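You operate a simulated robot arm through the tools that you are given. There is no shell and no other tool. Be economical: measure what you need, move in short steps, check, and stop when the job is done.

You run a simulated two-armed robot. Do the job below in one go: nothing can be reset, and whatever is moved stays where it is left.

Task
Take the short blue tank and leave it on the table under the birch shelf. Take the blue magnet and put it on the top of the oak table. Take the tall grey tank and put it on the top of the oak table. Take the pink ledger on the middle of the black desk and put it away on the top of the white cupboards. Put the blue paper ball on the brown cork coaster. Put the grey ledger on the top of the black desk away on the top of the white cupboards. Any order will do. Set down upright: short blue tank, pink ledger, grey ledger.

Only the result counts: the job must be done as asked and must still hold three seconds after the hand-in. Knocking over, shifting, dropping, spilling or breaking anything else fails it.

Robot
Two 7-joint arms with two-finger parallel grippers on one trunk, on a base that drives. Base frame: it is fixed to the floor where the robot stands at the start and does not move with it; the origin is under the middle of the robot, x ahead of it, y to its left, z up. Lengths are in cm, angles in degrees, forces in N, time in s.
The left shoulder is at the start at [5, 16.8, 113.2], the right one opposite. With the tool pointing down near the work surface each hand reaches from about 10 to 64 cm from the robot's upright axis, wherever it stands, measured 20 degrees to its own side. Places, roughly: blue magnet (4x4x4 cm) [40, 40, 100]; blue paper ball (5x5x4 cm) [-140, 120, 70]; cork coaster (9x9x2 cm) [-150, 110, 70]; grey ledger (5x6x8 cm) [-140, 140, 80]; pink ledger (5x6x8 cm) [-140, 110, 80]; short blue tank (6x4x6 cm) [70, 0, 100]; table under the birch shelf [-380, -120, 80]; top of the oak table [-380, -120, 80]; top of the white cupboards [50, 60, 100]. Payload 1.57 kg a hand.
Tool frame (each hand has its own): the origin (TCP) lies between the finger pads and is the grasp point; the fingertips stand 3 cm ahead of it; z points along the fingers, y is the line along which they close. Largest opening 8 cm; finger width 1.7, thickness 1.2; the body of the gripper, 4 by 8.2 cm, starts 8 cm behind the TCP.
Orientation is that of the tool frame in the base frame, as a unit quaternion [w, x, y, z]. With the fingers straight down and closing along the base's y, the tool's x points along the base's -x, its y along +y and its z along -z.

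Tools
- The arms move only by the tool servo_tool. It takes "left_commands", "right_commands" or both (then of equal length, played together; a hand with none holds still); each is a list that holds one entry, the list of rows, each a list of 7 numbers: the shift along the tool's x, y, z in cm, then the turn, a rotation vector about the tool's x, y, z in degrees, then the finger opening in cm, from 0 to 8. In form: [[[tx, ty, tz, wx, wy, wz, claw], ...]]. A call has 1 to 12 rows; each row is the pose to reach, as a shift and turn from the pose commanded when the call began, along the tool's axes at that moment. Each row takes 0.2 s and may step no farther than 5 cm and 8.6 degrees from the row before; otherwise, or with a gripper value out of range, the whole call is refused. Where a pose cannot be reached the arm comes as near as it can. A force on the tool above 40 N (or 10 N above the force at the start of the call, whichever is more), or a blocked arm, ends the call early, and 0.2 s more pass. The fingers move at their own pace (about 4.5 cm/s each) and stop on an object; they squeeze with about 30 N. The grip force told is the motor's: it shows also when the fingers shut on nothing. Time passes only in rows, and 0.2 s behind the last, so rows that repeat a pose let the fingers close. It gives the time, the measured TCP pose, the force on the tool (base axes), the opening and the grip force at its end, in the units of the frame above (readings bear some noise), with the torque about the TCP (base axes, N m) and any sound that the robot's microphone picked up.
- Cameras (640 x 400 px; columns grow to the right, rows downward): "scene" is now at [12.06, 4.94, 136.67]; the picture's right is [0.53, -0.85, 0.00], its down [-0.28, -0.18, -0.94] and it looks along [0.80, 0.50, -0.33] (base axes); focal length 266 px, centre (320, 200). "left" rides on the left gripper at [7.2, 0.7, -12.2] in its tool frame; the picture's right is [-0.09, 1.00, 0.00], its down [-0.84, -0.08, -0.54] and it looks along [-0.54, -0.05, 0.84] (tool axes); focal length 238 px, centre (320, 200). "right" rides on the right gripper at [7.2, -0.7, -12.2] in its tool frame; the picture's right is [0.09, 1.00, 0.00], its down [-0.84, 0.08, -0.54] and it looks along [-0.54, 0.05, 0.84] (tool axes); focal length 238 px, centre (320, 200). There is no depth. A picture from a camera that has moved, and an enlarged one, comes with that camera's place and axes in the base frame and with its lens.
- grab_frame(camera): a new picture of that camera. No time passes.
- lift_body(by): slides the trunk up (or, below 0, down) by that many cm; the arms and the scene camera ride with it, the base frame stays. It gives what a move gives, with no picture.
- steer(legs): drives the robot by 1 to 6 legs, each [ahead, left, turn to the left] in cm, cm and degrees, along the robot's own axes; the way and the turn of a leg run together, so that a leg with both is an arc; at most 150 cm and 180 degrees a leg. The arms and the cameras ride along, it lands a little off, and it stops where it bumps. It gives what a move gives.
- head_to(pan, tilt): turns the head with the scene camera to pan (to the left, within 80 degrees either way) and tilt (down, from -29 to 69), counted from straight ahead of the robot. It gives what a move gives.
- inspect(camera, box): a new picture of the part [left, top, right, bottom] of that camera's present view, enlarged. No time passes.
- close_job(): hands the job in; it is judged then, once.

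Work in short steps. Places have to be worked out from the pictures, the camera data and where the tool is seen: move nearer, look again, correct. Check each grasp and each placing, and mend what went wrong. You have 186 turns and 158 pictures in all, those below and enlarged ones among them. Open the grippers and draw the arms clear of the work before you hand the job in, unless the task says otherwise; then end with one line.

The tools are called after "Emit:" by a JSON object that holds its "op" and its "data". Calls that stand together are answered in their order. servo_tool: Moves the arms, as the interface text tells. Its arguments: {"type":"object","properties":{"left_commands":{"type":"array","items":{"type":"array","items":{"type":"array","items":{"type":"number"}}}},"right_commands":{"type":"array","items":{"type":"array","items":{"type":"array","items":{"type":"number"}}}}},"required":[]} The other tools are called the same way: lift_body (by) slides the trunk up or down; steer (legs) drives the base; head_to (pan, tilt) turns the head that bears the scene camera; grab_frame (camera) takes a picture; inspect (camera, box) takes an enlarged picture of a part of a camera's view; close_job () hands the job in.

At the start:

```text
time_s: 0.0
left_tool_pos: [26.37, 31.52, 121.37]
left_tcp_rot: [0.0, 0.0, 1.0, 0.0]
left_wrist_force: [0.1, -0.5, -0.4]
left_moment: [0.02, 0.02, -0.05]
left_grip_width: 7.99
left_grasp_force: 0.1
right_tool_pos: [34.37, 4.83, 123.63]
right_tcp_rot: [0.0, 0.0, 1.0, -0.001]
right_wrist_force: [0.0, 1.0, -0.1]
right_moment: [-0.01, 0.01, 0.03]
right_grip_width: 8.0
right_grasp_force: 0.0
trunk travel left (down, up): [-30.0, 14.3]
robot x, y, heading: [-0.09, 0.29, -0.3]
head pan, tilt: [31.8, 19.5]
```

scene: 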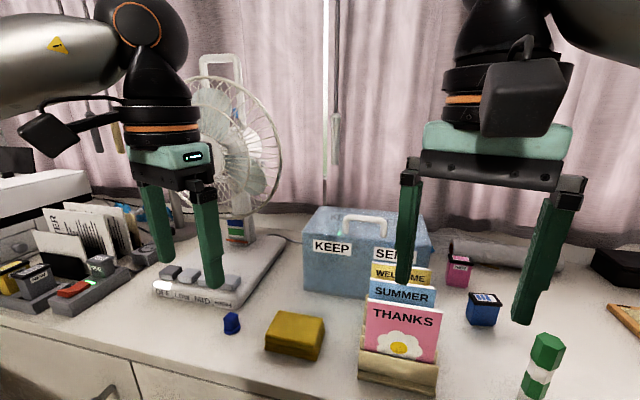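
right: 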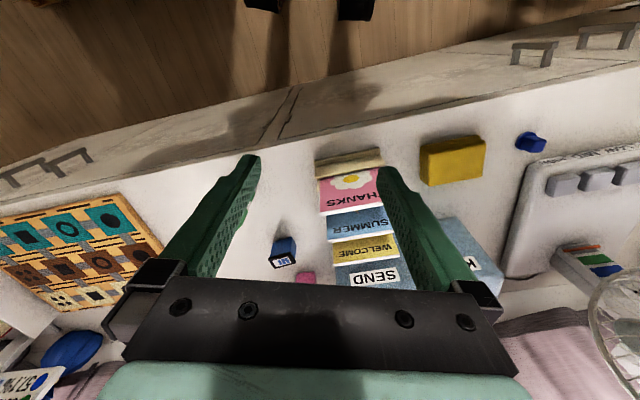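
left: 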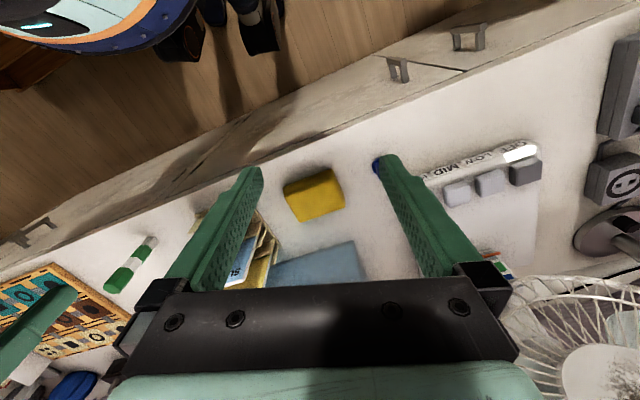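

I start by enlarging parts of the scene view to identify the blue magnet, blue tank and grey tank.

Emit:
{"op": "inspect", "data": {"camera": "scene", "box": [0, 180, 260, 343]}}

Emit:
{"op": "inspect", "data": {"camera": "scene", "box": [380, 220, 640, 383]}}

```text
2.45 times, centred on (130, 262) of scene
camera zoom: at [12.06, 4.94, 136.67], right [0.53, -0.85, 0.0], down [-0.28, -0.18, -0.94], along [0.8, 0.5, -0.33], focal length 652 px, centre (786, 49)
```

zoom: 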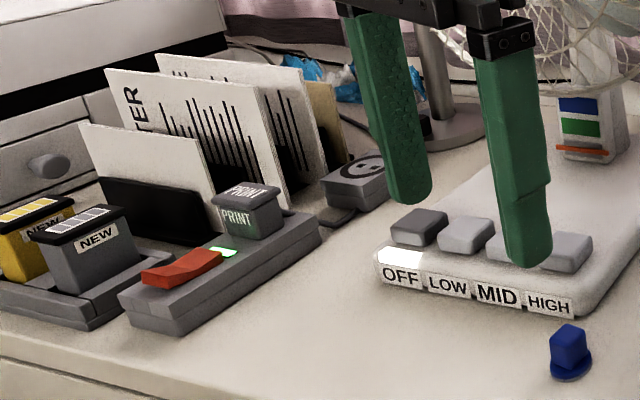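

```text
2.45 times, centred on (510, 302) of scene
camera zoom: at [12.06, 4.94, 136.67], right [0.53, -0.85, 0.0], down [-0.28, -0.18, -0.94], along [0.8, 0.5, -0.33], focal length 652 px, centre (-146, -49)
```

zoom: 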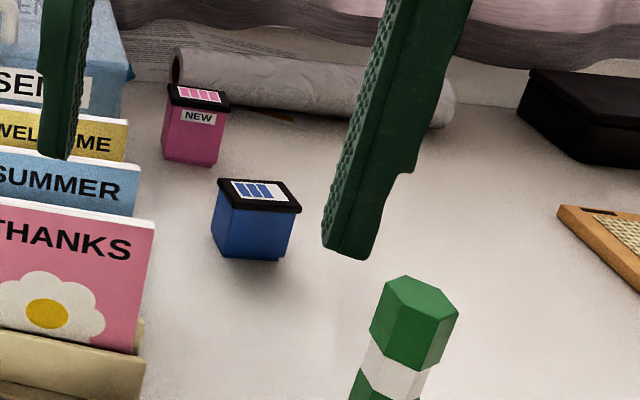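

The short blue tank and the magnet are found; a grey tank sits in a tray far left. I look left and right to see the rest.

Emit:
{"op": "head_to", "data": {"pan": 75, "tilt": 25}}

Emit:
{"op": "grab_frame", "data": {"camera": "scene"}}

Emit:
{"op": "head_to", "data": {"pan": -20, "tilt": 25}}

Emit:
{"op": "grab_frame", "data": {"camera": "scene"}}

```text
time_s: 1.1
left_tool_pos: [26.31, 31.56, 121.38]
left_tcp_rot: [0.0, 0.0, 1.0, 0.0]
left_wrist_force: [0.6, -0.4, -0.1]
left_moment: [-0.01, 0.02, -0.01]
left_grip_width: 8.02
left_grasp_force: 0.0
right_tool_pos: [34.35, 4.89, 123.61]
right_tcp_rot: [0.0, 0.0, 1.0, 0.001]
right_wrist_force: [0.0, -0.7, 0.0]
right_moment: [0.02, 0.0, -0.03]
right_grip_width: 8.0
right_grasp_force: 0.0
trunk travel left (down, up): [-30.0, 14.3]
robot x, y, heading: [0.25, 0.12, 0.0]
head pan, tilt: [75.0, 25.0]
```

```text
152 pictures are left
camera scene: at [6.53, 8.94, 135.79], right [0.97, -0.26, 0.0], down [-0.11, -0.41, -0.91], along [0.24, 0.88, -0.42], focal length 266 px, centre (320, 200)
```

scene: 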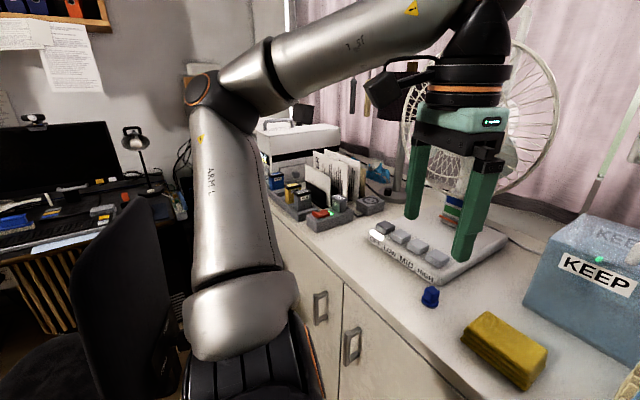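

```text
time_s: 2.8
left_tool_pos: [26.39, 31.61, 121.45]
left_tcp_rot: [0.0, 0.0, 1.0, 0.0]
left_wrist_force: [-0.1, -0.6, 1.0]
left_moment: [-0.01, 0.0, -0.03]
left_grip_width: 8.01
left_grasp_force: 0.0
right_tool_pos: [34.28, 4.91, 123.59]
right_tcp_rot: [0.0, 0.0, 1.0, 0.0]
right_wrist_force: [0.8, 0.1, 0.1]
right_moment: [-0.04, 0.0, 0.0]
right_grip_width: 8.02
right_grasp_force: 0.0
trunk travel left (down, up): [-30.0, 14.3]
robot x, y, heading: [-0.08, -0.31, -0.3]
head pan, tilt: [-20.0, 25.0]
```

```text
151 pictures are left
camera scene: at [12.8, -3.11, 135.78], right [-0.34, -0.94, 0.0], down [-0.4, 0.14, -0.91], along [0.85, -0.31, -0.42], focal length 266 px, centre (320, 200)
```

scene: 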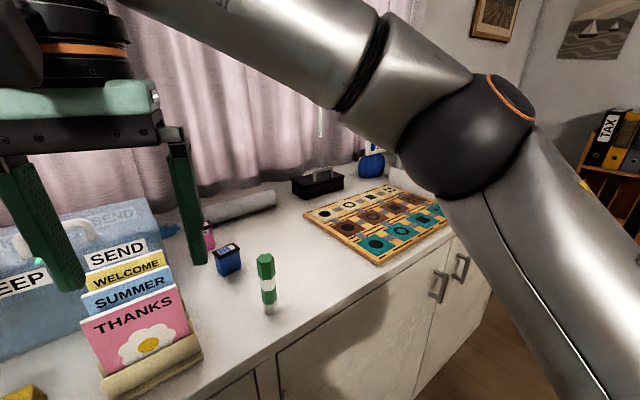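

The short blue tank triangulates to about [64, 0, 99]. I raise the trunk for reach and bring the right hand toward it for a closer look.

Emit:
{"op": "lift_body", "data": {"by": 12}}

Emit:
{"op": "servo_tool", "data": {"right_commands": [[[-4, -1, 0, 0, 0, 0, 8], [-8, -2, 2, 0, 0, 0, 8], [-12, -4, 4, 0, 0, 0, 8], [-16, -5, 6, 0, 0, 0, 8], [-20, -6, 8, 0, 0, 0, 8], [-23, -6, 10, 0, 0, 0, 8]]]}}

Emit:
{"op": "grab_frame", "data": {"camera": "right"}}

Emit:
{"op": "grab_frame", "data": {"camera": "left"}}

```text
time_s: 4.3
left_tool_pos: [26.34, 31.61, 133.44]
left_tcp_rot: [-0.001, 0.0, 1.0, 0.0]
left_wrist_force: [-0.4, 0.0, -0.2]
left_moment: [0.01, 0.01, -0.02]
left_grip_width: 7.99
left_grasp_force: 0.0
right_tool_pos: [34.45, 4.97, 135.69]
right_tcp_rot: [0.001, 0.0, 1.0, 0.0]
right_wrist_force: [0.0, -0.6, -0.9]
right_moment: [0.05, -0.03, 0.02]
right_grip_width: 7.98
right_grasp_force: 0.0
trunk travel left (down, up): [-42.0, 2.3]
robot x, y, heading: [0.47, 0.04, 0.0]
head pan, tilt: [-20.0, 25.0]
```

```text
time_s: 5.7
left_tool_pos: [26.28, 31.45, 133.43]
left_tcp_rot: [0.0, 0.0, 1.0, 0.0]
left_wrist_force: [0.2, 0.1, 0.0]
left_moment: [0.02, 0.0, -0.05]
left_grip_width: 8.0
left_grasp_force: 0.0
right_tool_pos: [54.22, -1.81, 126.08]
right_tcp_rot: [0.001, 0.0, 1.0, 0.0]
right_wrist_force: [-0.5, 0.8, 0.4]
right_moment: [-0.04, -0.01, -0.01]
right_grip_width: 7.99
right_grasp_force: 0.0
right hand out of reach, approached as far as the arm can: row 5, 6
trunk travel left (down, up): [-42.0, 2.3]
robot x, y, heading: [-0.07, 0.41, 0.0]
head pan, tilt: [-20.0, 25.0]
```

```text
150 pictures are left
camera right: at [47.09, -2.45, 138.4], right [-0.09, 1.0, 0.0], down [0.84, 0.08, 0.54], along [0.54, 0.05, -0.84], focal length 238 px, centre (320, 200)
```

right: 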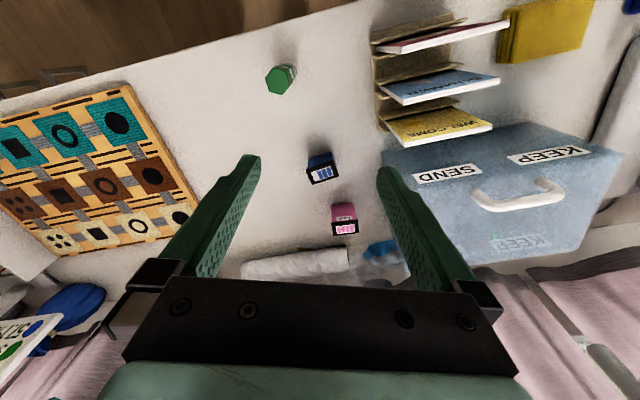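

```text
149 pictures are left
camera left: at [19.08, 32.18, 145.47], right [0.09, 1.0, 0.0], down [0.84, -0.08, 0.54], along [0.54, -0.05, -0.84], focal length 238 px, centre (320, 200)
```

left: 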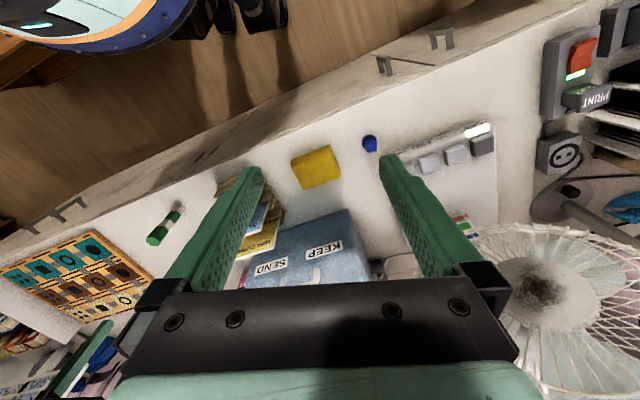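

The target is just out of reach here; the cupboard edge is at about x = 43 at y = 0, so I drive 9 cm ahead with the hands high and look again.

Emit:
{"op": "steer", "data": {"legs": [[9, 0, 0]]}}

Emit:
{"op": "servo_tool", "data": {"right_commands": [[[0, 0, 4, 0, 0, 0, 8], [0, 0.5, 8, 0, 0, 0, 8], [0, 1, 11, 0, 0, 0, 8]]]}}

Emit:
{"op": "grab_frame", "data": {"camera": "right"}}

```text
time_s: 6.8
left_tool_pos: [35.13, 31.42, 133.4]
left_tcp_rot: [0.0, 0.001, 1.0, 0.0]
left_wrist_force: [0.3, 0.6, -0.4]
left_moment: [0.0, 0.05, -0.01]
left_grip_width: 7.99
left_grasp_force: 0.1
right_tool_pos: [63.16, -1.72, 126.06]
right_tcp_rot: [0.0, 0.001, 1.0, 0.0]
right_wrist_force: [0.7, -0.3, 0.3]
right_moment: [0.0, 0.04, 0.0]
right_grip_width: 7.98
right_grasp_force: 0.0
trunk travel left (down, up): [-42.0, 2.3]
robot x, y, heading: [8.88, 0.02, -0.4]
head pan, tilt: [-20.0, 25.0]
```

```text
time_s: 7.6
left_tool_pos: [35.12, 31.56, 133.31]
left_tcp_rot: [0.0, 0.001, 1.0, 0.0]
left_wrist_force: [0.1, 0.5, -0.2]
left_moment: [-0.01, -0.03, 0.03]
left_grip_width: 7.98
left_grasp_force: 0.0
right_tool_pos: [63.07, -0.67, 115.14]
right_tcp_rot: [0.001, 0.001, 1.0, 0.0]
right_wrist_force: [0.0, 0.2, 0.2]
right_moment: [-0.03, 0.0, -0.03]
right_grip_width: 8.01
right_grasp_force: 0.0
trunk travel left (down, up): [-42.0, 2.3]
robot x, y, heading: [8.72, 0.29, 0.0]
head pan, tilt: [-20.0, 25.0]
```

```text
148 pictures are left
camera right: at [55.94, -1.4, 127.43], right [-0.09, 1.0, 0.0], down [0.84, 0.08, 0.54], along [0.54, 0.05, -0.84], focal length 238 px, centre (320, 200)
```

right: 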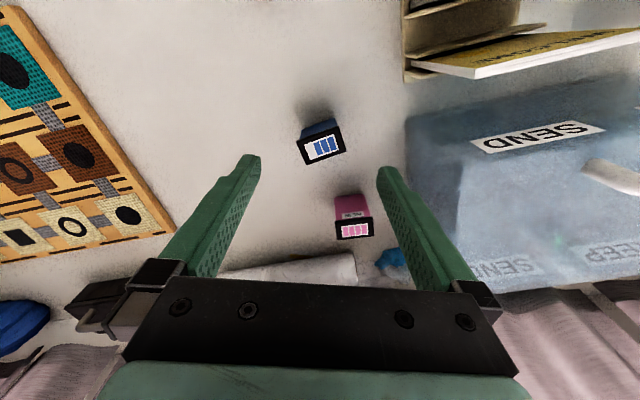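

The blue tank's top centre is near [65.5, -0.2, 100.6]; I zoom in for its yaw.

Emit:
{"op": "inspect", "data": {"camera": "right", "box": [256, 90, 400, 180]}}

```text
4.44 times, centred on (328, 135) of right
camera zoom: at [55.94, -1.4, 127.43], right [-0.09, 1.0, 0.0], down [0.84, 0.08, 0.54], along [0.54, 0.05, -0.84], focal length 1059 px, centre (284, 489)
```

zoom: 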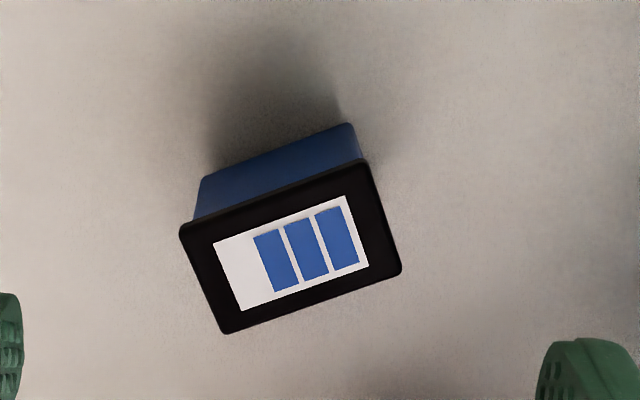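

The tank is yawed about 26° and ~5 × 3 cm on top. I turn the right hand to it, centre over it and descend partway.

Emit:
{"op": "servo_tool", "data": {"right_commands": [[[-1, 0.2, 1, 0, 0, -8.5, 8], [-2, 0.3, 2, 0, 0, -17, 8], [-2.5, 0.4, 4, 0, 0, -25.5, 8], [-2.5, 0.4, 7, 0, 0, -25.8, 8], [-2.5, 0.4, 9, 0, 0, -25.8, 8]]]}}

Emit:
{"op": "grab_frame", "data": {"camera": "right"}}

```text
time_s: 8.8
left_tool_pos: [35.17, 31.48, 133.41]
left_tcp_rot: [0.0, 0.001, 1.0, -0.001]
left_wrist_force: [0.6, 0.1, -0.1]
left_moment: [0.02, 0.0, 0.02]
left_grip_width: 8.01
left_grasp_force: 0.1
right_tool_pos: [65.46, -0.28, 106.22]
right_tcp_rot: [0.0, -0.223, 0.975, 0.0]
right_wrist_force: [0.3, 0.7, 1.2]
right_moment: [-0.01, 0.01, -0.01]
right_grip_width: 8.01
right_grasp_force: 0.0
trunk travel left (down, up): [-42.0, 2.3]
robot x, y, heading: [8.77, -0.11, -0.1]
head pan, tilt: [-20.0, 25.0]
```

```text
146 pictures are left
camera right: at [59.36, -4.12, 118.48], right [-0.52, 0.86, 0.0], down [0.72, 0.43, 0.54], along [0.46, 0.28, -0.84], focal length 238 px, centre (320, 200)
```

right: 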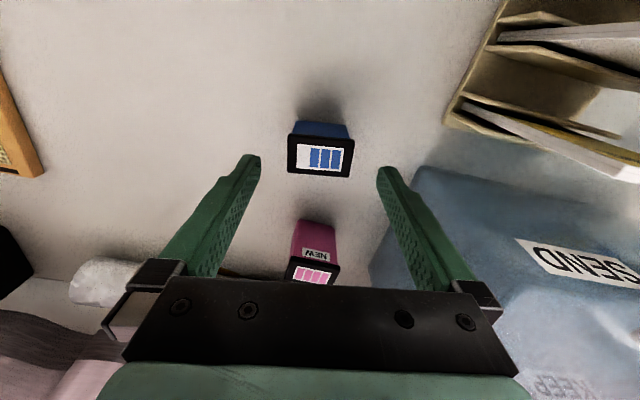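

Centred well over the tank. I descend to z ≈ 99.8 and close.

Emit:
{"op": "servo_tool", "data": {"right_commands": [[[0, 0, 3, 0, 0, -1, 8], [0, 0, 5, 0, 0, -1, 8], [0, 0, 6.3, 0, 0, -1, 8], [0, 0, 6.3, 0, 0, -1, 8], [0, 0, 6.3, 0, 0, -1, 3], [0, 0, 6.3, 0, 0, -1, 3], [0, 0, 6.3, 0, 0, -1, 3]]]}}

Emit:
{"op": "grab_frame", "data": {"camera": "right"}}

```text
time_s: 10.4
left_tool_pos: [35.18, 31.5, 133.47]
left_tcp_rot: [0.0, 0.001, 1.0, -0.001]
left_wrist_force: [-0.1, 0.6, 0.0]
left_moment: [-0.01, 0.01, 0.01]
left_grip_width: 8.02
left_grasp_force: 0.1
right_tool_pos: [65.54, -0.17, 99.9]
right_tcp_rot: [0.001, -0.232, 0.973, 0.0]
right_wrist_force: [-0.1, 0.4, 0.0]
right_moment: [0.0, -0.03, 0.02]
right_grip_width: 5.15
right_grasp_force: 24.7
trunk travel left (down, up): [-42.0, 2.3]
robot x, y, heading: [8.64, 0.27, 0.0]
head pan, tilt: [-20.0, 25.0]
```

```text
145 pictures are left
camera right: at [59.42, -4.15, 112.21], right [-0.53, 0.85, 0.0], down [0.71, 0.45, 0.54], along [0.46, 0.29, -0.84], focal length 238 px, centre (320, 200)
```

right: 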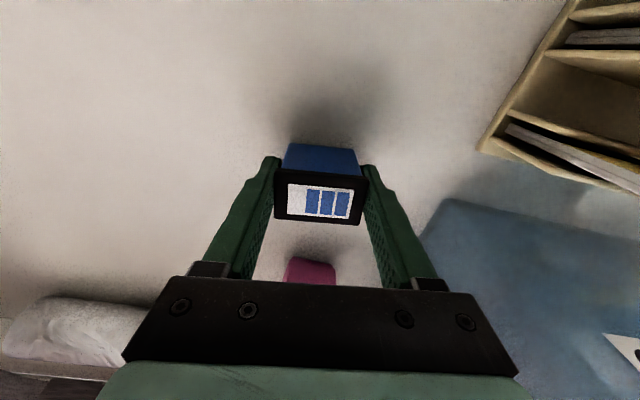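

Blue tank is held (5.15 cm). I lift it, pull that hand back, and at the same time move the left hand over the magnet (about [37, 40.5]).

Emit:
{"op": "servo_tool", "data": {"right_commands": [[[0, 0, -4, 0, 0, 0, 3], [0, 0, -8, 0, 0, 0, 3], [0, 0, -12, 0, 0, 0, 3], [0, 0, -17, 0, 0, 0, 3], [0, 0, -22, 0, 0, 0, 3], [0, 0, -26, 0, 0, 0, 3]]], "left_commands": [[[0, 2, 3, 0, 0, 0, 8], [0, 4, 6, 0, 0, 0, 8], [0, 6, 9, 0, 0, 0, 8], [0, 8, 12, 0, 0, 0, 8], [0, 9, 15, 0, 0, 0, 8], [0, 9, 18, 0, 0, 0, 8]]]}}

Emit:
{"op": "grab_frame", "data": {"camera": "left"}}

Emit:
{"op": "grab_frame", "data": {"camera": "right"}}

```text
time_s: 11.8
left_tool_pos: [35.11, 40.42, 115.35]
left_tcp_rot: [0.001, 0.0, 1.0, -0.001]
left_wrist_force: [-0.3, -0.2, -0.1]
left_moment: [-0.04, -0.01, 0.03]
left_grip_width: 8.0
left_grasp_force: 0.1
right_tool_pos: [63.13, -1.72, 125.02]
right_tcp_rot: [0.0, -0.232, 0.973, 0.0]
right_wrist_force: [0.0, 0.1, -0.9]
right_moment: [0.01, -0.01, 0.01]
right_grip_width: 5.15
right_grasp_force: 30.6
right hand out of reach, approached as far as the arm can: row 5, 6
trunk travel left (down, up): [-42.0, 2.3]
robot x, y, heading: [8.77, 0.26, 0.0]
head pan, tilt: [-20.0, 25.0]
```

```text
144 pictures are left
camera left: at [27.78, 41.06, 127.37], right [0.09, 1.0, 0.0], down [0.84, -0.08, 0.54], along [0.54, -0.05, -0.84], focal length 238 px, centre (320, 200)
```

left: 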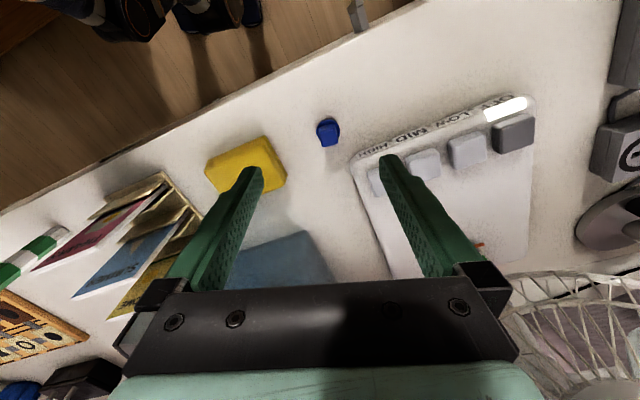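

```text
143 pictures are left
camera right: at [57.03, -5.69, 137.22], right [-0.53, 0.85, 0.0], down [0.71, 0.45, 0.54], along [0.46, 0.29, -0.84], focal length 238 px, centre (320, 200)
```

right: 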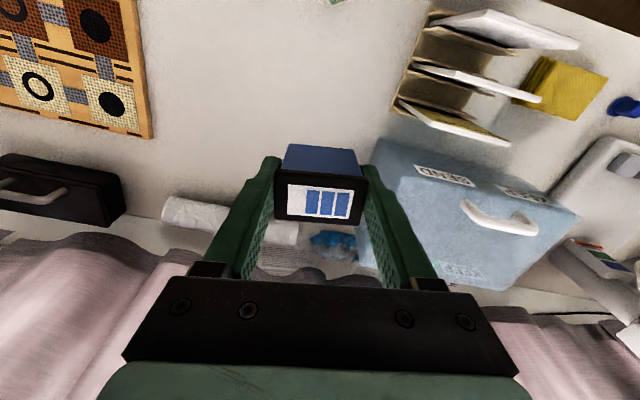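

Tank held. I zoom on the magnet.

Emit:
{"op": "inspect", "data": {"camera": "left", "box": [280, 100, 376, 160]}}

```text
6.67 times, centred on (328, 130) of left
camera zoom: at [27.78, 41.06, 127.37], right [0.09, 1.0, 0.0], down [0.84, -0.08, 0.54], along [0.54, -0.05, -0.84], focal length 1589 px, centre (267, 667)
```

zoom: 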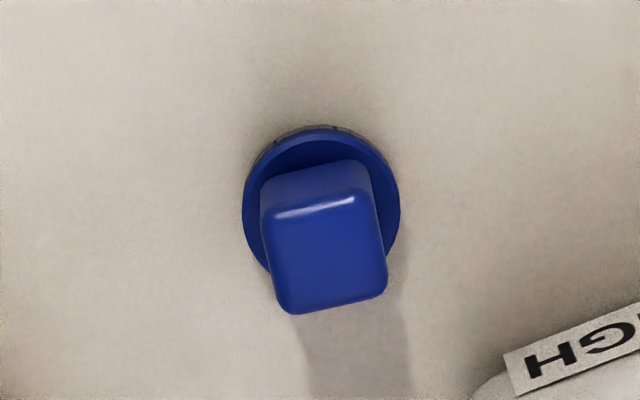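

The magnet's knob is ~2 cm wide, centred near [37.4, 41.3], yaw ~12°; the fan base is close, so I go in with the fingers at 5 cm.

Emit:
{"op": "servo_tool", "data": {"left_commands": [[[-1, 0.5, 3, 0, 0, -6, 5], [-2.2, 0.9, 7, 0, 0, -12, 5], [-2.2, 0.9, 10, 0, 0, -12, 5], [-2.2, 0.9, 11, 0, 0, -12, 5]]]}}

Emit:
{"op": "grab_frame", "data": {"camera": "left"}}

```text
time_s: 12.8
left_tool_pos: [37.42, 41.4, 104.34]
left_tcp_rot: [0.0, -0.105, 0.994, 0.0]
left_wrist_force: [0.2, 0.0, 0.1]
left_moment: [-0.02, 0.02, 0.0]
left_grip_width: 5.01
left_grasp_force: 0.0
right_tool_pos: [63.24, -1.84, 124.91]
right_tcp_rot: [0.001, -0.232, 0.973, -0.001]
right_wrist_force: [-0.4, -0.5, 0.0]
right_moment: [-0.03, -0.02, -0.03]
right_grip_width: 5.14
right_grasp_force: 29.8
trunk travel left (down, up): [-42.0, 2.3]
robot x, y, heading: [8.71, -0.37, -0.1]
head pan, tilt: [-20.0, 25.0]
```

```text
141 pictures are left
camera left: at [30.11, 40.56, 116.39], right [-0.12, 0.99, 0.0], down [0.83, 0.1, 0.54], along [0.54, 0.06, -0.84], focal length 238 px, centre (320, 200)
```

left: 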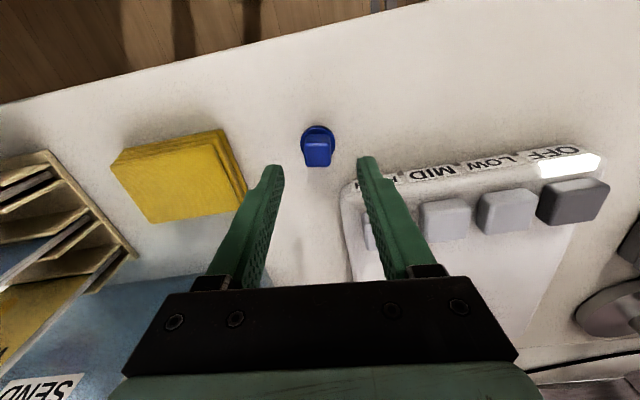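

Aligned over the magnet; descend to z ≈ 99.5 and close.

Emit:
{"op": "servo_tool", "data": {"left_commands": [[[0, -0.1, 2.5, 0, 0, 0, 5], [0, -0.1, 4.8, 0, 0, 0, 5], [0, -0.1, 4.8, 0, 0, 0, 0.5], [0, -0.1, 4.8, 0, 0, 0, 0.5], [0, -0.1, 4.8, 0, 0, 0, 0.5]]]}}

Emit:
{"op": "grab_frame", "data": {"camera": "left"}}

```text
time_s: 14.0
left_tool_pos: [37.33, 41.27, 99.64]
left_tcp_rot: [0.0, -0.104, 0.995, 0.0]
left_wrist_force: [-0.9, -0.1, 0.4]
left_moment: [-0.01, 0.03, 0.0]
left_grip_width: 2.08
left_grasp_force: 24.6
right_tool_pos: [63.18, -1.81, 124.95]
right_tcp_rot: [0.001, -0.232, 0.973, 0.0]
right_wrist_force: [0.1, 0.2, -0.4]
right_moment: [0.01, 0.0, -0.01]
right_grip_width: 5.16
right_grasp_force: 29.7
trunk travel left (down, up): [-42.0, 2.3]
robot x, y, heading: [8.78, 0.02, -0.4]
head pan, tilt: [-20.0, 25.0]
```

```text
140 pictures are left
camera left: at [30.14, 40.49, 111.69], right [-0.12, 0.99, 0.0], down [0.83, 0.1, 0.54], along [0.54, 0.06, -0.84], focal length 238 px, centre (320, 200)
```

left: 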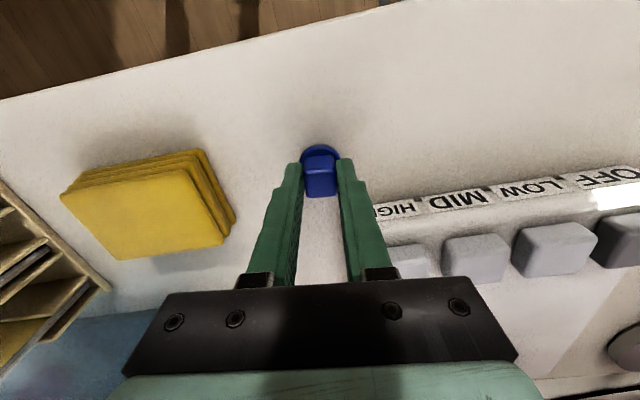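

Magnet gripped (2.08 cm). I lift it, back the robot off, then check both hands.

Emit:
{"op": "servo_tool", "data": {"left_commands": [[[0, 0, -3, 0, 0, 0, 0.5], [0, 0, -7, 0, 0, 0, 0.5], [0, 0, -12, 0, 0, 0, 0.5], [0, 0, -17, 0, 0, 0, 0.5], [0, 0, -22, 0, 0, 0, 0.5]]]}}

Emit:
{"op": "steer", "data": {"legs": [[-45, 0, 0]]}}

Emit:
{"op": "head_to", "data": {"pan": 45, "tilt": 20}}

Emit:
{"op": "grab_frame", "data": {"camera": "scene"}}

Emit:
{"op": "grab_frame", "data": {"camera": "left"}}

```text
time_s: 15.2
left_tool_pos: [37.33, 41.31, 121.62]
left_tcp_rot: [-0.001, -0.103, 0.995, -0.001]
left_wrist_force: [-0.4, 0.5, 0.0]
left_moment: [0.0, 0.01, -0.03]
left_grip_width: 2.1
left_grasp_force: 30.4
right_tool_pos: [63.13, -1.85, 124.88]
right_tcp_rot: [0.0, -0.232, 0.973, 0.0]
right_wrist_force: [0.0, 0.7, -0.8]
right_moment: [0.0, -0.02, 0.0]
right_grip_width: 5.14
right_grasp_force: 30.0
trunk travel left (down, up): [-42.0, 2.3]
robot x, y, heading: [8.92, -0.18, -0.1]
head pan, tilt: [-20.0, 25.0]
```

```text
time_s: 17.9
left_tool_pos: [-8.38, 41.41, 121.64]
left_tcp_rot: [0.0, -0.11, 0.994, -0.001]
left_wrist_force: [0.7, -0.1, -0.6]
left_moment: [-0.04, -0.04, 0.02]
left_grip_width: 2.05
left_grasp_force: 30.1
right_tool_pos: [18.05, -1.45, 124.76]
right_tcp_rot: [0.0, -0.237, 0.971, 0.0]
right_wrist_force: [-0.9, 0.3, -0.3]
right_moment: [-0.01, -0.02, 0.03]
right_grip_width: 5.14
right_grasp_force: 29.5
trunk travel left (down, up): [-42.0, 2.3]
robot x, y, heading: [-36.23, 0.01, 0.8]
head pan, tilt: [-20.0, 25.0]
```

```text
time_s: 19.3
left_tool_pos: [-8.35, 41.41, 121.66]
left_tcp_rot: [0.0, -0.11, 0.994, 0.0]
left_wrist_force: [-0.2, -0.7, 0.6]
left_moment: [0.02, -0.01, -0.01]
left_grip_width: 2.07
left_grasp_force: 30.0
right_tool_pos: [18.17, -1.35, 124.86]
right_tcp_rot: [0.0, -0.237, 0.972, 0.0]
right_wrist_force: [0.0, 0.0, -0.8]
right_moment: [-0.01, 0.02, -0.02]
right_grip_width: 5.14
right_grasp_force: 30.3
trunk travel left (down, up): [-42.0, 2.3]
robot x, y, heading: [-36.33, -0.45, 0.5]
head pan, tilt: [45.0, 20.0]
```

```text
139 pictures are left
camera scene: at [-25.7, 6.52, 148.59], right [0.71, -0.7, 0.0], down [-0.24, -0.24, -0.94], along [0.66, 0.67, -0.34], focal length 266 px, centre (320, 200)
```

scene: 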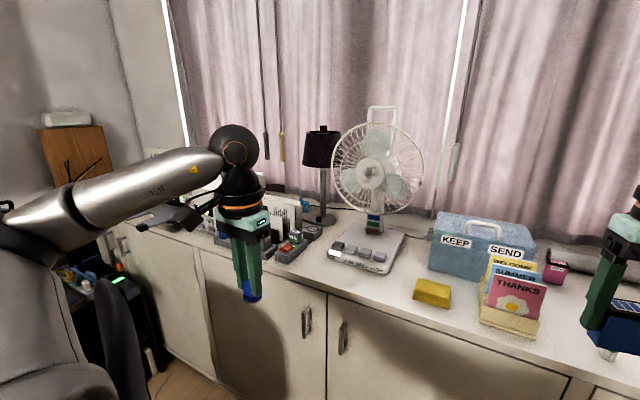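

```text
138 pictures are left
camera left: at [-15.5, 40.49, 133.64], right [-0.13, 0.99, 0.0], down [0.83, 0.11, 0.54], along [0.54, 0.07, -0.84], focal length 238 px, centre (320, 200)
```

left: 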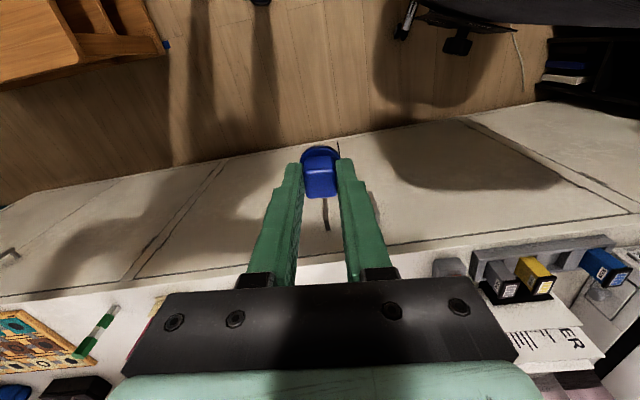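

Both held. I tuck the hands in, then turn round on the spot in steps to look toward the oak table.

Emit:
{"op": "servo_tool", "data": {"right_commands": [[[4, 0, 0, 0, 0, 0, 3], [8, 1, 0, 0, 0, 0, 3], [12, 2, 0, 0, 0, 0, 3], [16, 3, 0, 0, 0, 0, 3], [19, 4, 0, 0, 0, 0, 3]]], "left_commands": [[[0, -4, 0, 0, 0, 0, 0.5], [0, -8, 0, 0, 0, 0, 0.5], [0, -12, 0, 0, 0, 0, 0.5], [0, -16, 0, 0, 0, 0, 0.5], [0, -16, 0, 0, 0, 0, 0.5]]]}}

Emit:
{"op": "steer", "data": {"legs": [[0, 0, -85]]}}

Emit:
{"op": "head_to", "data": {"pan": -20, "tilt": 20}}

Emit:
{"op": "grab_frame", "data": {"camera": "scene"}}

Emit:
{"op": "head_to", "data": {"pan": -78, "tilt": 20}}

Emit:
{"op": "grab_frame", "data": {"camera": "scene"}}

```text
time_s: 20.5
left_tool_pos: [-4.82, 25.87, 121.75]
left_tcp_rot: [0.0, -0.11, 0.994, 0.0]
left_wrist_force: [-0.2, 0.4, -0.6]
left_moment: [0.0, 0.0, -0.01]
left_grip_width: 2.07
left_grasp_force: 30.3
right_tool_pos: [-0.46, -6.49, 125.08]
right_tcp_rot: [0.0, -0.236, 0.972, 0.0]
right_wrist_force: [-0.8, -1.1, -0.5]
right_moment: [0.0, -0.03, -0.01]
right_grip_width: 5.14
right_grasp_force: 30.1
trunk travel left (down, up): [-42.0, 2.3]
robot x, y, heading: [-36.37, -0.49, 0.5]
head pan, tilt: [45.0, 20.0]
```

```text
time_s: 24.5
left_tool_pos: [-7.21, -29.1, 121.83]
left_tcp_rot: [0.0, 0.585, 0.811, -0.001]
left_wrist_force: [0.2, 0.6, -0.3]
left_moment: [0.01, 0.03, -0.02]
left_grip_width: 2.05
left_grasp_force: 29.9
right_tool_pos: [-39.23, -36.66, 125.0]
right_tcp_rot: [-0.001, 0.476, 0.879, 0.0]
right_wrist_force: [-0.4, 0.4, 0.8]
right_moment: [0.01, 0.0, 0.0]
right_grip_width: 5.12
right_grasp_force: 30.6
trunk travel left (down, up): [-42.0, 2.3]
robot x, y, heading: [-36.42, -0.19, -83.5]
head pan, tilt: [45.0, 20.0]
```

```text
time_s: 25.9
left_tool_pos: [-7.35, -28.99, 121.83]
left_tcp_rot: [0.0, 0.586, 0.81, 0.0]
left_wrist_force: [-0.2, 0.6, -0.5]
left_moment: [0.0, -0.01, 0.02]
left_grip_width: 2.06
left_grasp_force: 29.9
right_tool_pos: [-39.24, -36.62, 125.03]
right_tcp_rot: [0.001, 0.476, 0.879, 0.001]
right_wrist_force: [-0.2, 0.5, -1.1]
right_moment: [0.0, 0.0, 0.01]
right_grip_width: 5.15
right_grasp_force: 30.1
trunk travel left (down, up): [-42.0, 2.3]
robot x, y, heading: [-36.02, 0.02, -83.8]
head pan, tilt: [-20.0, 20.0]
```

```text
137 pictures are left
camera scene: at [-37.98, -13.21, 148.59], right [-0.97, 0.24, 0.0], down [0.08, 0.33, -0.94], along [-0.22, -0.91, -0.34], focal length 266 px, centre (320, 200)
```

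scene: 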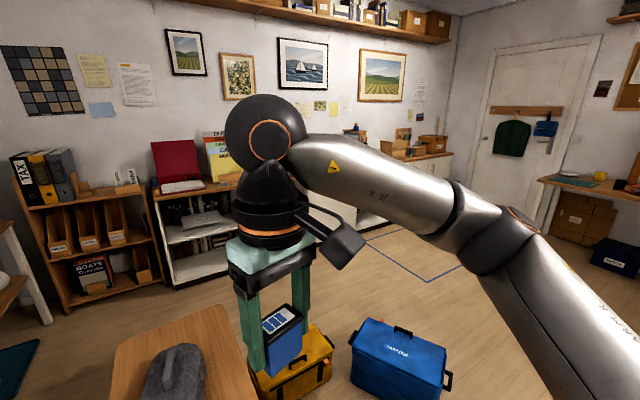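

```text
time_s: 27.1
left_tool_pos: [-7.24, -29.06, 121.83]
left_tcp_rot: [0.0, 0.586, 0.81, 0.0]
left_wrist_force: [0.8, -0.1, 0.4]
left_moment: [0.03, 0.01, -0.01]
left_grip_width: 2.05
left_grasp_force: 29.9
right_tool_pos: [-39.25, -36.64, 125.03]
right_tcp_rot: [-0.001, 0.477, 0.879, 0.0]
right_wrist_force: [-1.3, 0.2, -1.4]
right_moment: [0.01, 0.0, -0.01]
right_grip_width: 5.12
right_grasp_force: 30.1
trunk travel left (down, up): [-42.0, 2.3]
robot x, y, heading: [-36.17, -0.2, -83.5]
head pan, tilt: [-78.0, 20.0]
```

```text
136 pictures are left
camera scene: at [-44.62, -7.09, 148.59], right [-0.31, 0.95, 0.0], down [0.32, 0.11, -0.94], along [-0.89, -0.3, -0.34], focal length 266 px, centre (320, 200)
```

scene: 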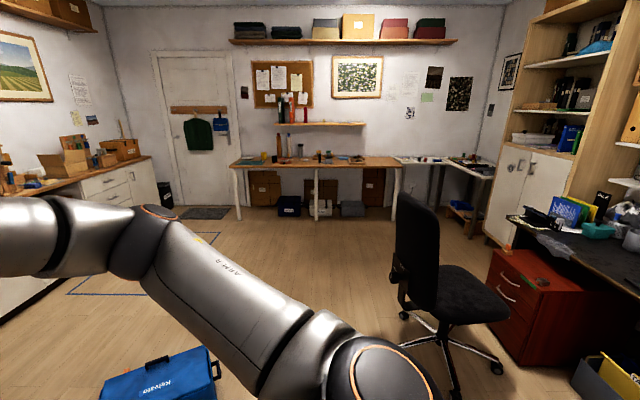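

The oak table with the birch shelf above it is at the far wall, front edge centre about [-339, -114]; its normal is heading ≈ -157°. The path between the blue box and the chair is clear, so I turn and drive half way.

Emit:
{"op": "steer", "data": {"legs": [[0, 0, -76.5], [140, 0, 0]]}}

Emit:
{"op": "head_to", "data": {"pan": 0, "tilt": 20}}

Emit:
{"op": "grab_frame", "data": {"camera": "scene"}}

```text
time_s: 37.5
left_tool_pos: [-189.57, -85.7, 121.81]
left_tcp_rot: [0.0, 0.958, 0.286, 0.0]
left_wrist_force: [0.7, 0.0, -0.1]
left_moment: [-0.01, 0.0, 0.01]
left_grip_width: 2.07
left_grasp_force: 30.1
right_tool_pos: [-205.1, -56.92, 124.99]
right_tcp_rot: [-0.001, 0.914, 0.407, 0.0]
right_wrist_force: [0.9, -0.4, -0.4]
right_moment: [0.02, -0.04, -0.02]
right_grip_width: 5.12
right_grasp_force: 30.3
trunk travel left (down, up): [-42.0, 2.3]
robot x, y, heading: [-169.34, -50.23, -158.7]
head pan, tilt: [-78.0, 20.0]
```

```text
time_s: 39.0
left_tool_pos: [-189.52, -85.69, 121.69]
left_tcp_rot: [0.0, 0.959, 0.285, 0.0]
left_wrist_force: [-0.3, 0.1, 0.6]
left_moment: [-0.02, 0.05, -0.02]
left_grip_width: 2.05
left_grasp_force: 29.5
right_tool_pos: [-205.15, -56.77, 124.94]
right_tcp_rot: [0.0, 0.914, 0.406, 0.0]
right_wrist_force: [0.2, 0.5, -0.6]
right_moment: [0.02, -0.01, 0.02]
right_grip_width: 5.14
right_grasp_force: 30.0
trunk travel left (down, up): [-42.0, 2.3]
robot x, y, heading: [-169.47, -50.08, -158.8]
head pan, tilt: [0.0, 20.0]
```

```text
135 pictures are left
camera scene: at [-181.45, -54.95, 148.59], right [-0.36, 0.93, 0.0], down [0.32, 0.12, -0.94], along [-0.88, -0.34, -0.34], focal length 266 px, centre (320, 200)
```

scene: 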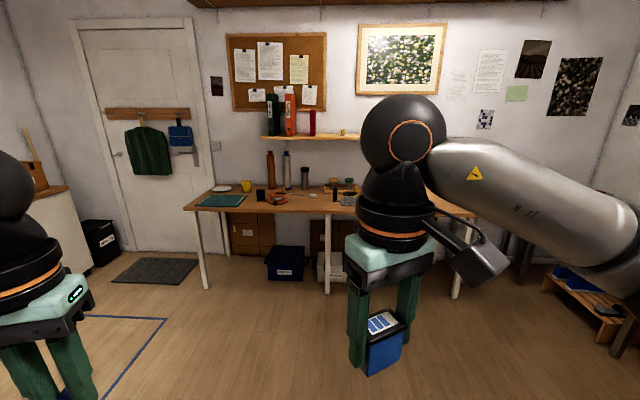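

I zoom on the oak table to find free space.

Emit:
{"op": "inspect", "data": {"camera": "scene", "box": [180, 120, 360, 233]}}

```text
3.54 times, centred on (270, 176) of scene
camera zoom: at [-181.45, -54.95, 148.59], right [-0.36, 0.93, 0.0], down [0.32, 0.12, -0.94], along [-0.88, -0.34, -0.34], focal length 941 px, centre (497, 283)
```

zoom: 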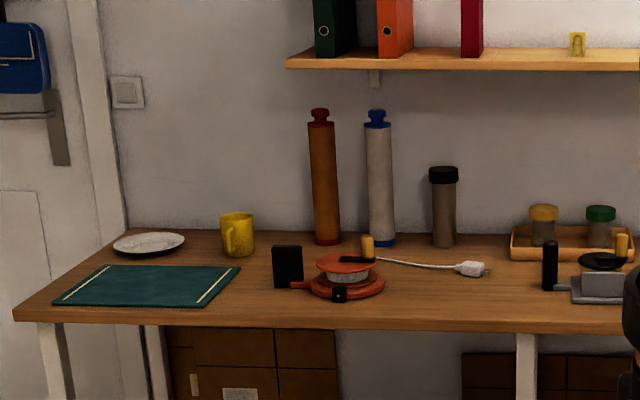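

The gap between the orange reel and the magnifier (about [-350, -133]) suits both items. I drive up to ~55 cm short of it.

Emit:
{"op": "steer", "data": {"legs": [[125, 15, 0]]}}

Emit:
{"op": "head_to", "data": {"pan": 0, "tilt": 35}}

Emit:
{"op": "grab_frame", "data": {"camera": "scene"}}

Emit:
{"op": "grab_frame", "data": {"camera": "right"}}

```text
time_s: 45.3
left_tool_pos: [-302.24, -142.48, 121.88]
left_tcp_rot: [0.0, 0.963, 0.271, 0.001]
left_wrist_force: [0.1, -0.2, -0.5]
left_moment: [-0.01, 0.0, 0.03]
left_grip_width: 2.04
left_grasp_force: 30.0
right_tool_pos: [-316.79, -113.18, 125.01]
right_tcp_rot: [0.0, 0.92, 0.392, 0.0]
right_wrist_force: [0.2, -0.1, -0.3]
right_moment: [0.02, -0.03, 0.01]
right_grip_width: 5.12
right_grasp_force: 29.9
trunk travel left (down, up): [-42.0, 2.3]
robot x, y, heading: [-280.21, -107.53, -160.4]
head pan, tilt: [0.0, 20.0]
```

```text
time_s: 46.1
left_tool_pos: [-302.27, -142.43, 121.85]
left_tcp_rot: [0.0, 0.963, 0.271, 0.001]
left_wrist_force: [-0.1, 0.3, 0.0]
left_moment: [0.03, 0.0, 0.02]
left_grip_width: 2.04
left_grasp_force: 29.5
right_tool_pos: [-316.79, -113.16, 125.03]
right_tcp_rot: [-0.001, 0.92, 0.393, 0.0]
right_wrist_force: [-0.8, 0.2, -1.0]
right_moment: [-0.01, -0.01, -0.02]
right_grip_width: 5.13
right_grasp_force: 29.7
trunk travel left (down, up): [-42.0, 2.3]
robot x, y, heading: [-280.6, -107.5, -160.6]
head pan, tilt: [0.0, 35.0]
```

```text
133 pictures are left
camera scene: at [-292.68, -111.77, 146.21], right [-0.33, 0.94, 0.0], down [0.54, 0.19, -0.82], along [-0.77, -0.27, -0.57], focal length 266 px, centre (320, 200)
```

scene: 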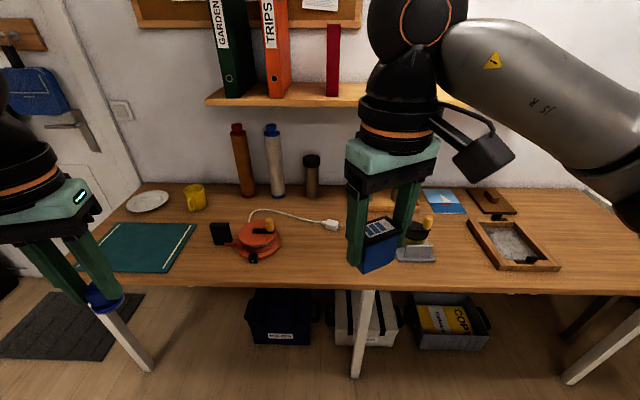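

```text
132 pictures are left
camera right: at [-312.31, -107.5, 137.24], right [0.78, -0.62, 0.0], down [-0.52, -0.66, 0.54], along [-0.34, -0.42, -0.84], focal length 238 px, centre (320, 200)
```

right: 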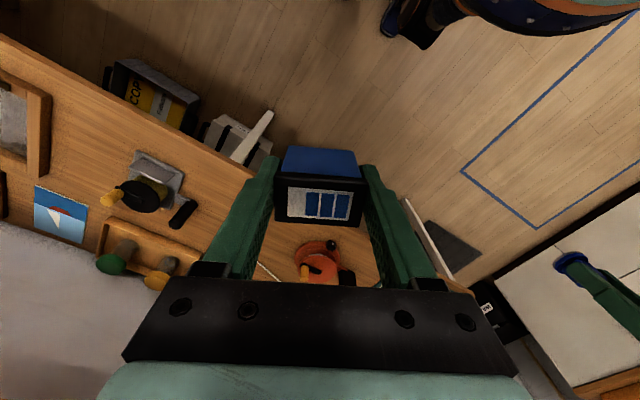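

Triangulating the reel's knob from two cameras puts the tabletop at z ≈ 73. I lower the trunk and drive 30 cm ahead.

Emit:
{"op": "lift_body", "data": {"by": -14}}

Emit:
{"op": "steer", "data": {"legs": [[30, 0, 0]]}}

Emit:
{"op": "head_to", "data": {"pan": 0, "tilt": 45}}

Emit:
{"op": "grab_frame", "data": {"camera": "scene"}}

Emit:
{"op": "grab_frame", "data": {"camera": "left"}}

```text
time_s: 47.8
left_tool_pos: [-302.21, -142.4, 107.77]
left_tcp_rot: [0.0, 0.963, 0.271, 0.0]
left_wrist_force: [0.2, 0.2, -0.7]
left_moment: [0.01, -0.01, -0.04]
left_grip_width: 2.03
left_grasp_force: 29.7
right_tool_pos: [-316.82, -113.08, 110.93]
right_tcp_rot: [0.0, 0.92, 0.393, 0.0]
right_wrist_force: [0.6, 0.0, -0.8]
right_moment: [-0.02, -0.02, 0.01]
right_grip_width: 5.13
right_grasp_force: 29.9
trunk travel left (down, up): [-28.0, 16.3]
robot x, y, heading: [-280.7, -107.38, -160.3]
head pan, tilt: [0.0, 35.0]
```

```text
time_s: 49.8
left_tool_pos: [-330.62, -152.6, 107.72]
left_tcp_rot: [0.0, 0.962, 0.273, -0.001]
left_wrist_force: [-0.2, 0.1, 0.3]
left_moment: [0.01, 0.02, -0.01]
left_grip_width: 2.07
left_grasp_force: 30.2
right_tool_pos: [-345.3, -123.46, 110.97]
right_tcp_rot: [0.0, 0.919, 0.394, 0.0]
right_wrist_force: [-1.1, 0.5, -0.1]
right_moment: [0.01, -0.03, 0.02]
right_grip_width: 5.16
right_grasp_force: 29.9
trunk travel left (down, up): [-28.0, 16.3]
robot x, y, heading: [-308.81, -117.29, -160.4]
head pan, tilt: [0.0, 35.0]
```

```text
time_s: 50.5
left_tool_pos: [-330.43, -152.65, 107.81]
left_tcp_rot: [0.0, 0.962, 0.273, 0.0]
left_wrist_force: [-0.5, 0.8, -0.5]
left_moment: [0.0, -0.01, 0.02]
left_grip_width: 2.04
left_grasp_force: 29.7
right_tool_pos: [-345.31, -123.4, 110.97]
right_tcp_rot: [0.001, 0.919, 0.394, 0.0]
right_wrist_force: [-0.2, 0.3, -1.2]
right_moment: [0.02, 0.0, 0.01]
right_grip_width: 5.17
right_grasp_force: 29.9
trunk travel left (down, up): [-28.0, 16.3]
robot x, y, heading: [-309.16, -117.64, -160.4]
head pan, tilt: [0.0, 45.0]
```

```text
131 pictures are left
camera scene: at [-320.48, -121.71, 130.73], right [-0.34, 0.94, 0.0], down [0.67, 0.24, -0.71], along [-0.67, -0.24, -0.71], focal length 266 px, centre (320, 200)
```

scene: 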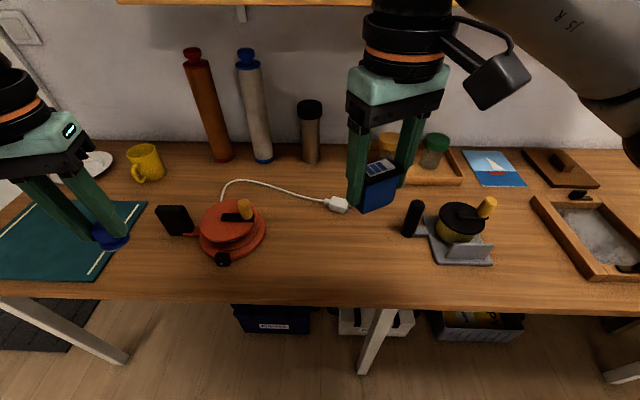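

```text
130 pictures are left
camera left: at [-324.07, -149.36, 119.85], right [0.44, -0.9, 0.0], down [-0.75, -0.37, 0.54], along [-0.49, -0.24, -0.84], focal length 238 px, centre (320, 200)
```

left: 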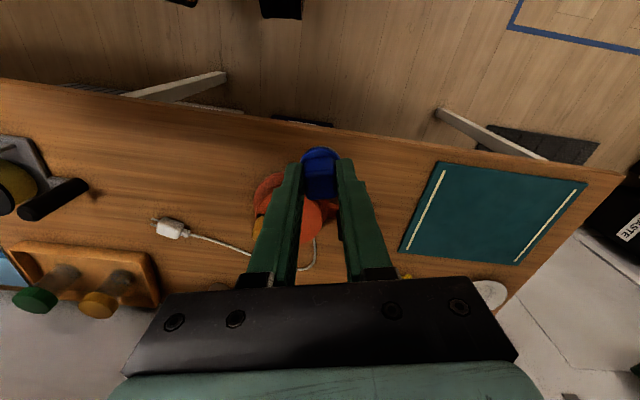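

The free patch lies between the reel and the magnifier; plug triangulation gives tabletop z ≈ 77.5. I move the tank over [-356.5, -124.7] and down to z ≈ 90, then look.

Emit:
{"op": "servo_tool", "data": {"right_commands": [[[-3, -2.5, 2, 0, 0, 0, 3], [-6, -5, 5, 0, 0, 0, 3], [-8.7, -7.3, 9, 0, 0, 0, 3], [-8.7, -7.3, 14, 0, 0, 0, 3], [-8.7, -7.3, 19, 0, 0, 0, 3], [-8.7, -7.3, 22, 0, 0, 0, 3]]]}}

Emit:
{"op": "grab_frame", "data": {"camera": "right"}}

Emit:
{"op": "grab_frame", "data": {"camera": "scene"}}

```text
refused: row 3 steps farther than a row can; nothing moved
```

```text
129 pictures are left
camera right: at [-340.76, -117.78, 123.24], right [0.79, -0.62, 0.0], down [-0.52, -0.66, 0.54], along [-0.34, -0.43, -0.84], focal length 238 px, centre (320, 200)
```

right: 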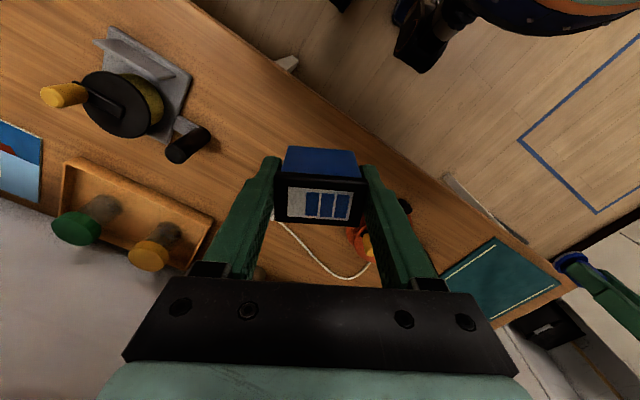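

```text
128 pictures are left
camera scene: at [-320.48, -121.71, 130.73], right [-0.34, 0.94, 0.0], down [0.67, 0.24, -0.71], along [-0.67, -0.24, -0.71], focal length 266 px, centre (320, 200)
```

scene: 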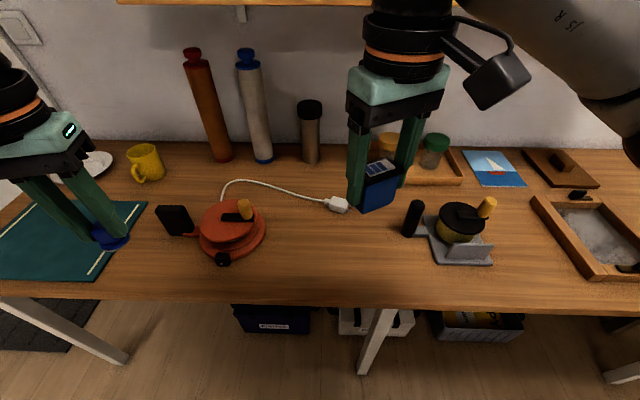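

A row step was too long (nothing moved). I resend with shorter steps.

Emit:
{"op": "servo_tool", "data": {"right_commands": [[[-3, -2.5, 2, 0, 0, 0, 3], [-6, -5, 4, 0, 0, 0, 3], [-8.7, -7.3, 7, 0, 0, 0, 3], [-8.7, -7.3, 11.5, 0, 0, 0, 3], [-8.7, -7.3, 16, 0, 0, 0, 3], [-8.7, -7.3, 20, 0, 0, 0, 3], [-8.7, -7.3, 22, 0, 0, 0, 3]]]}}

Emit:
{"op": "grab_frame", "data": {"camera": "scene"}}

```text
time_s: 52.1
left_tool_pos: [-330.43, -152.5, 107.85]
left_tcp_rot: [0.0, 0.962, 0.273, 0.0]
left_wrist_force: [1.0, 0.4, -0.6]
left_moment: [0.03, 0.0, 0.03]
left_grip_width: 2.07
left_grasp_force: 30.8
right_tool_pos: [-356.41, -124.75, 88.95]
right_tcp_rot: [0.0, 0.919, 0.394, 0.0]
right_wrist_force: [0.2, 0.6, -1.1]
right_moment: [-0.01, -0.04, 0.03]
right_grip_width: 5.15
right_grasp_force: 30.3
trunk travel left (down, up): [-28.0, 16.3]
robot x, y, heading: [-309.45, -117.84, -160.3]
head pan, tilt: [0.0, 45.0]
```

```text
127 pictures are left
camera scene: at [-320.49, -121.71, 130.73], right [-0.34, 0.94, 0.0], down [0.67, 0.24, -0.71], along [-0.67, -0.24, -0.71], focal length 266 px, centre (320, 200)
```

scene: 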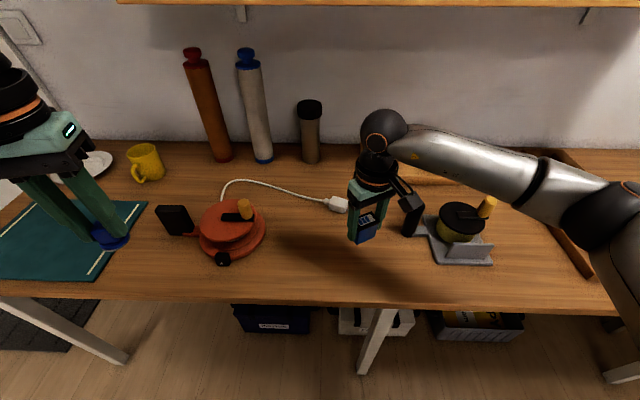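

No contact yet. I lower in small steps, watching the force.

Emit:
{"op": "servo_tool", "data": {"right_commands": [[[0, 0, 2, 0, 0, 0, 3], [0, 0, 4, 0, 0, 0, 3], [0, 0, 5, 0, 0, 0, 3], [0, 0, 5.5, 0, 0, 0, 3]]]}}

Emit:
{"op": "grab_frame", "data": {"camera": "right"}}

```text
time_s: 53.1
left_tool_pos: [-330.49, -152.66, 107.83]
left_tcp_rot: [0.0, 0.962, 0.273, 0.0]
left_wrist_force: [0.8, -1.1, 0.4]
left_moment: [0.0, 0.0, -0.02]
left_grip_width: 2.05
left_grasp_force: 29.9
right_tool_pos: [-356.43, -124.69, 83.52]
right_tcp_rot: [0.0, 0.919, 0.395, 0.0]
right_wrist_force: [0.2, -0.4, -1.0]
right_moment: [0.02, 0.0, -0.03]
right_grip_width: 5.15
right_grasp_force: 30.1
trunk travel left (down, up): [-28.0, 16.3]
robot x, y, heading: [-309.26, -117.61, -160.3]
head pan, tilt: [0.0, 45.0]
```

```text
126 pictures are left
camera right: at [-352.04, -119.09, 95.77], right [0.79, -0.62, 0.0], down [-0.52, -0.66, 0.54], along [-0.33, -0.43, -0.84], focal length 238 px, centre (320, 200)
```

right: 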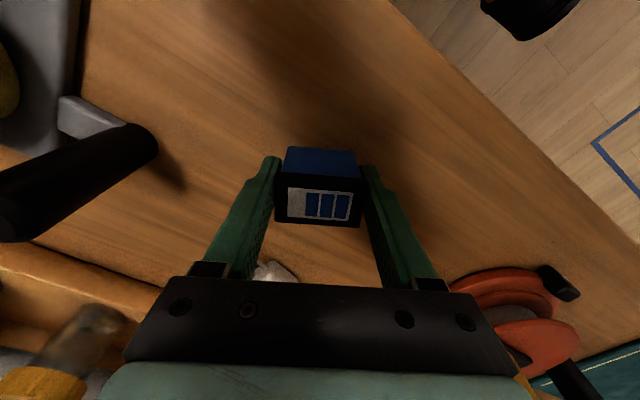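

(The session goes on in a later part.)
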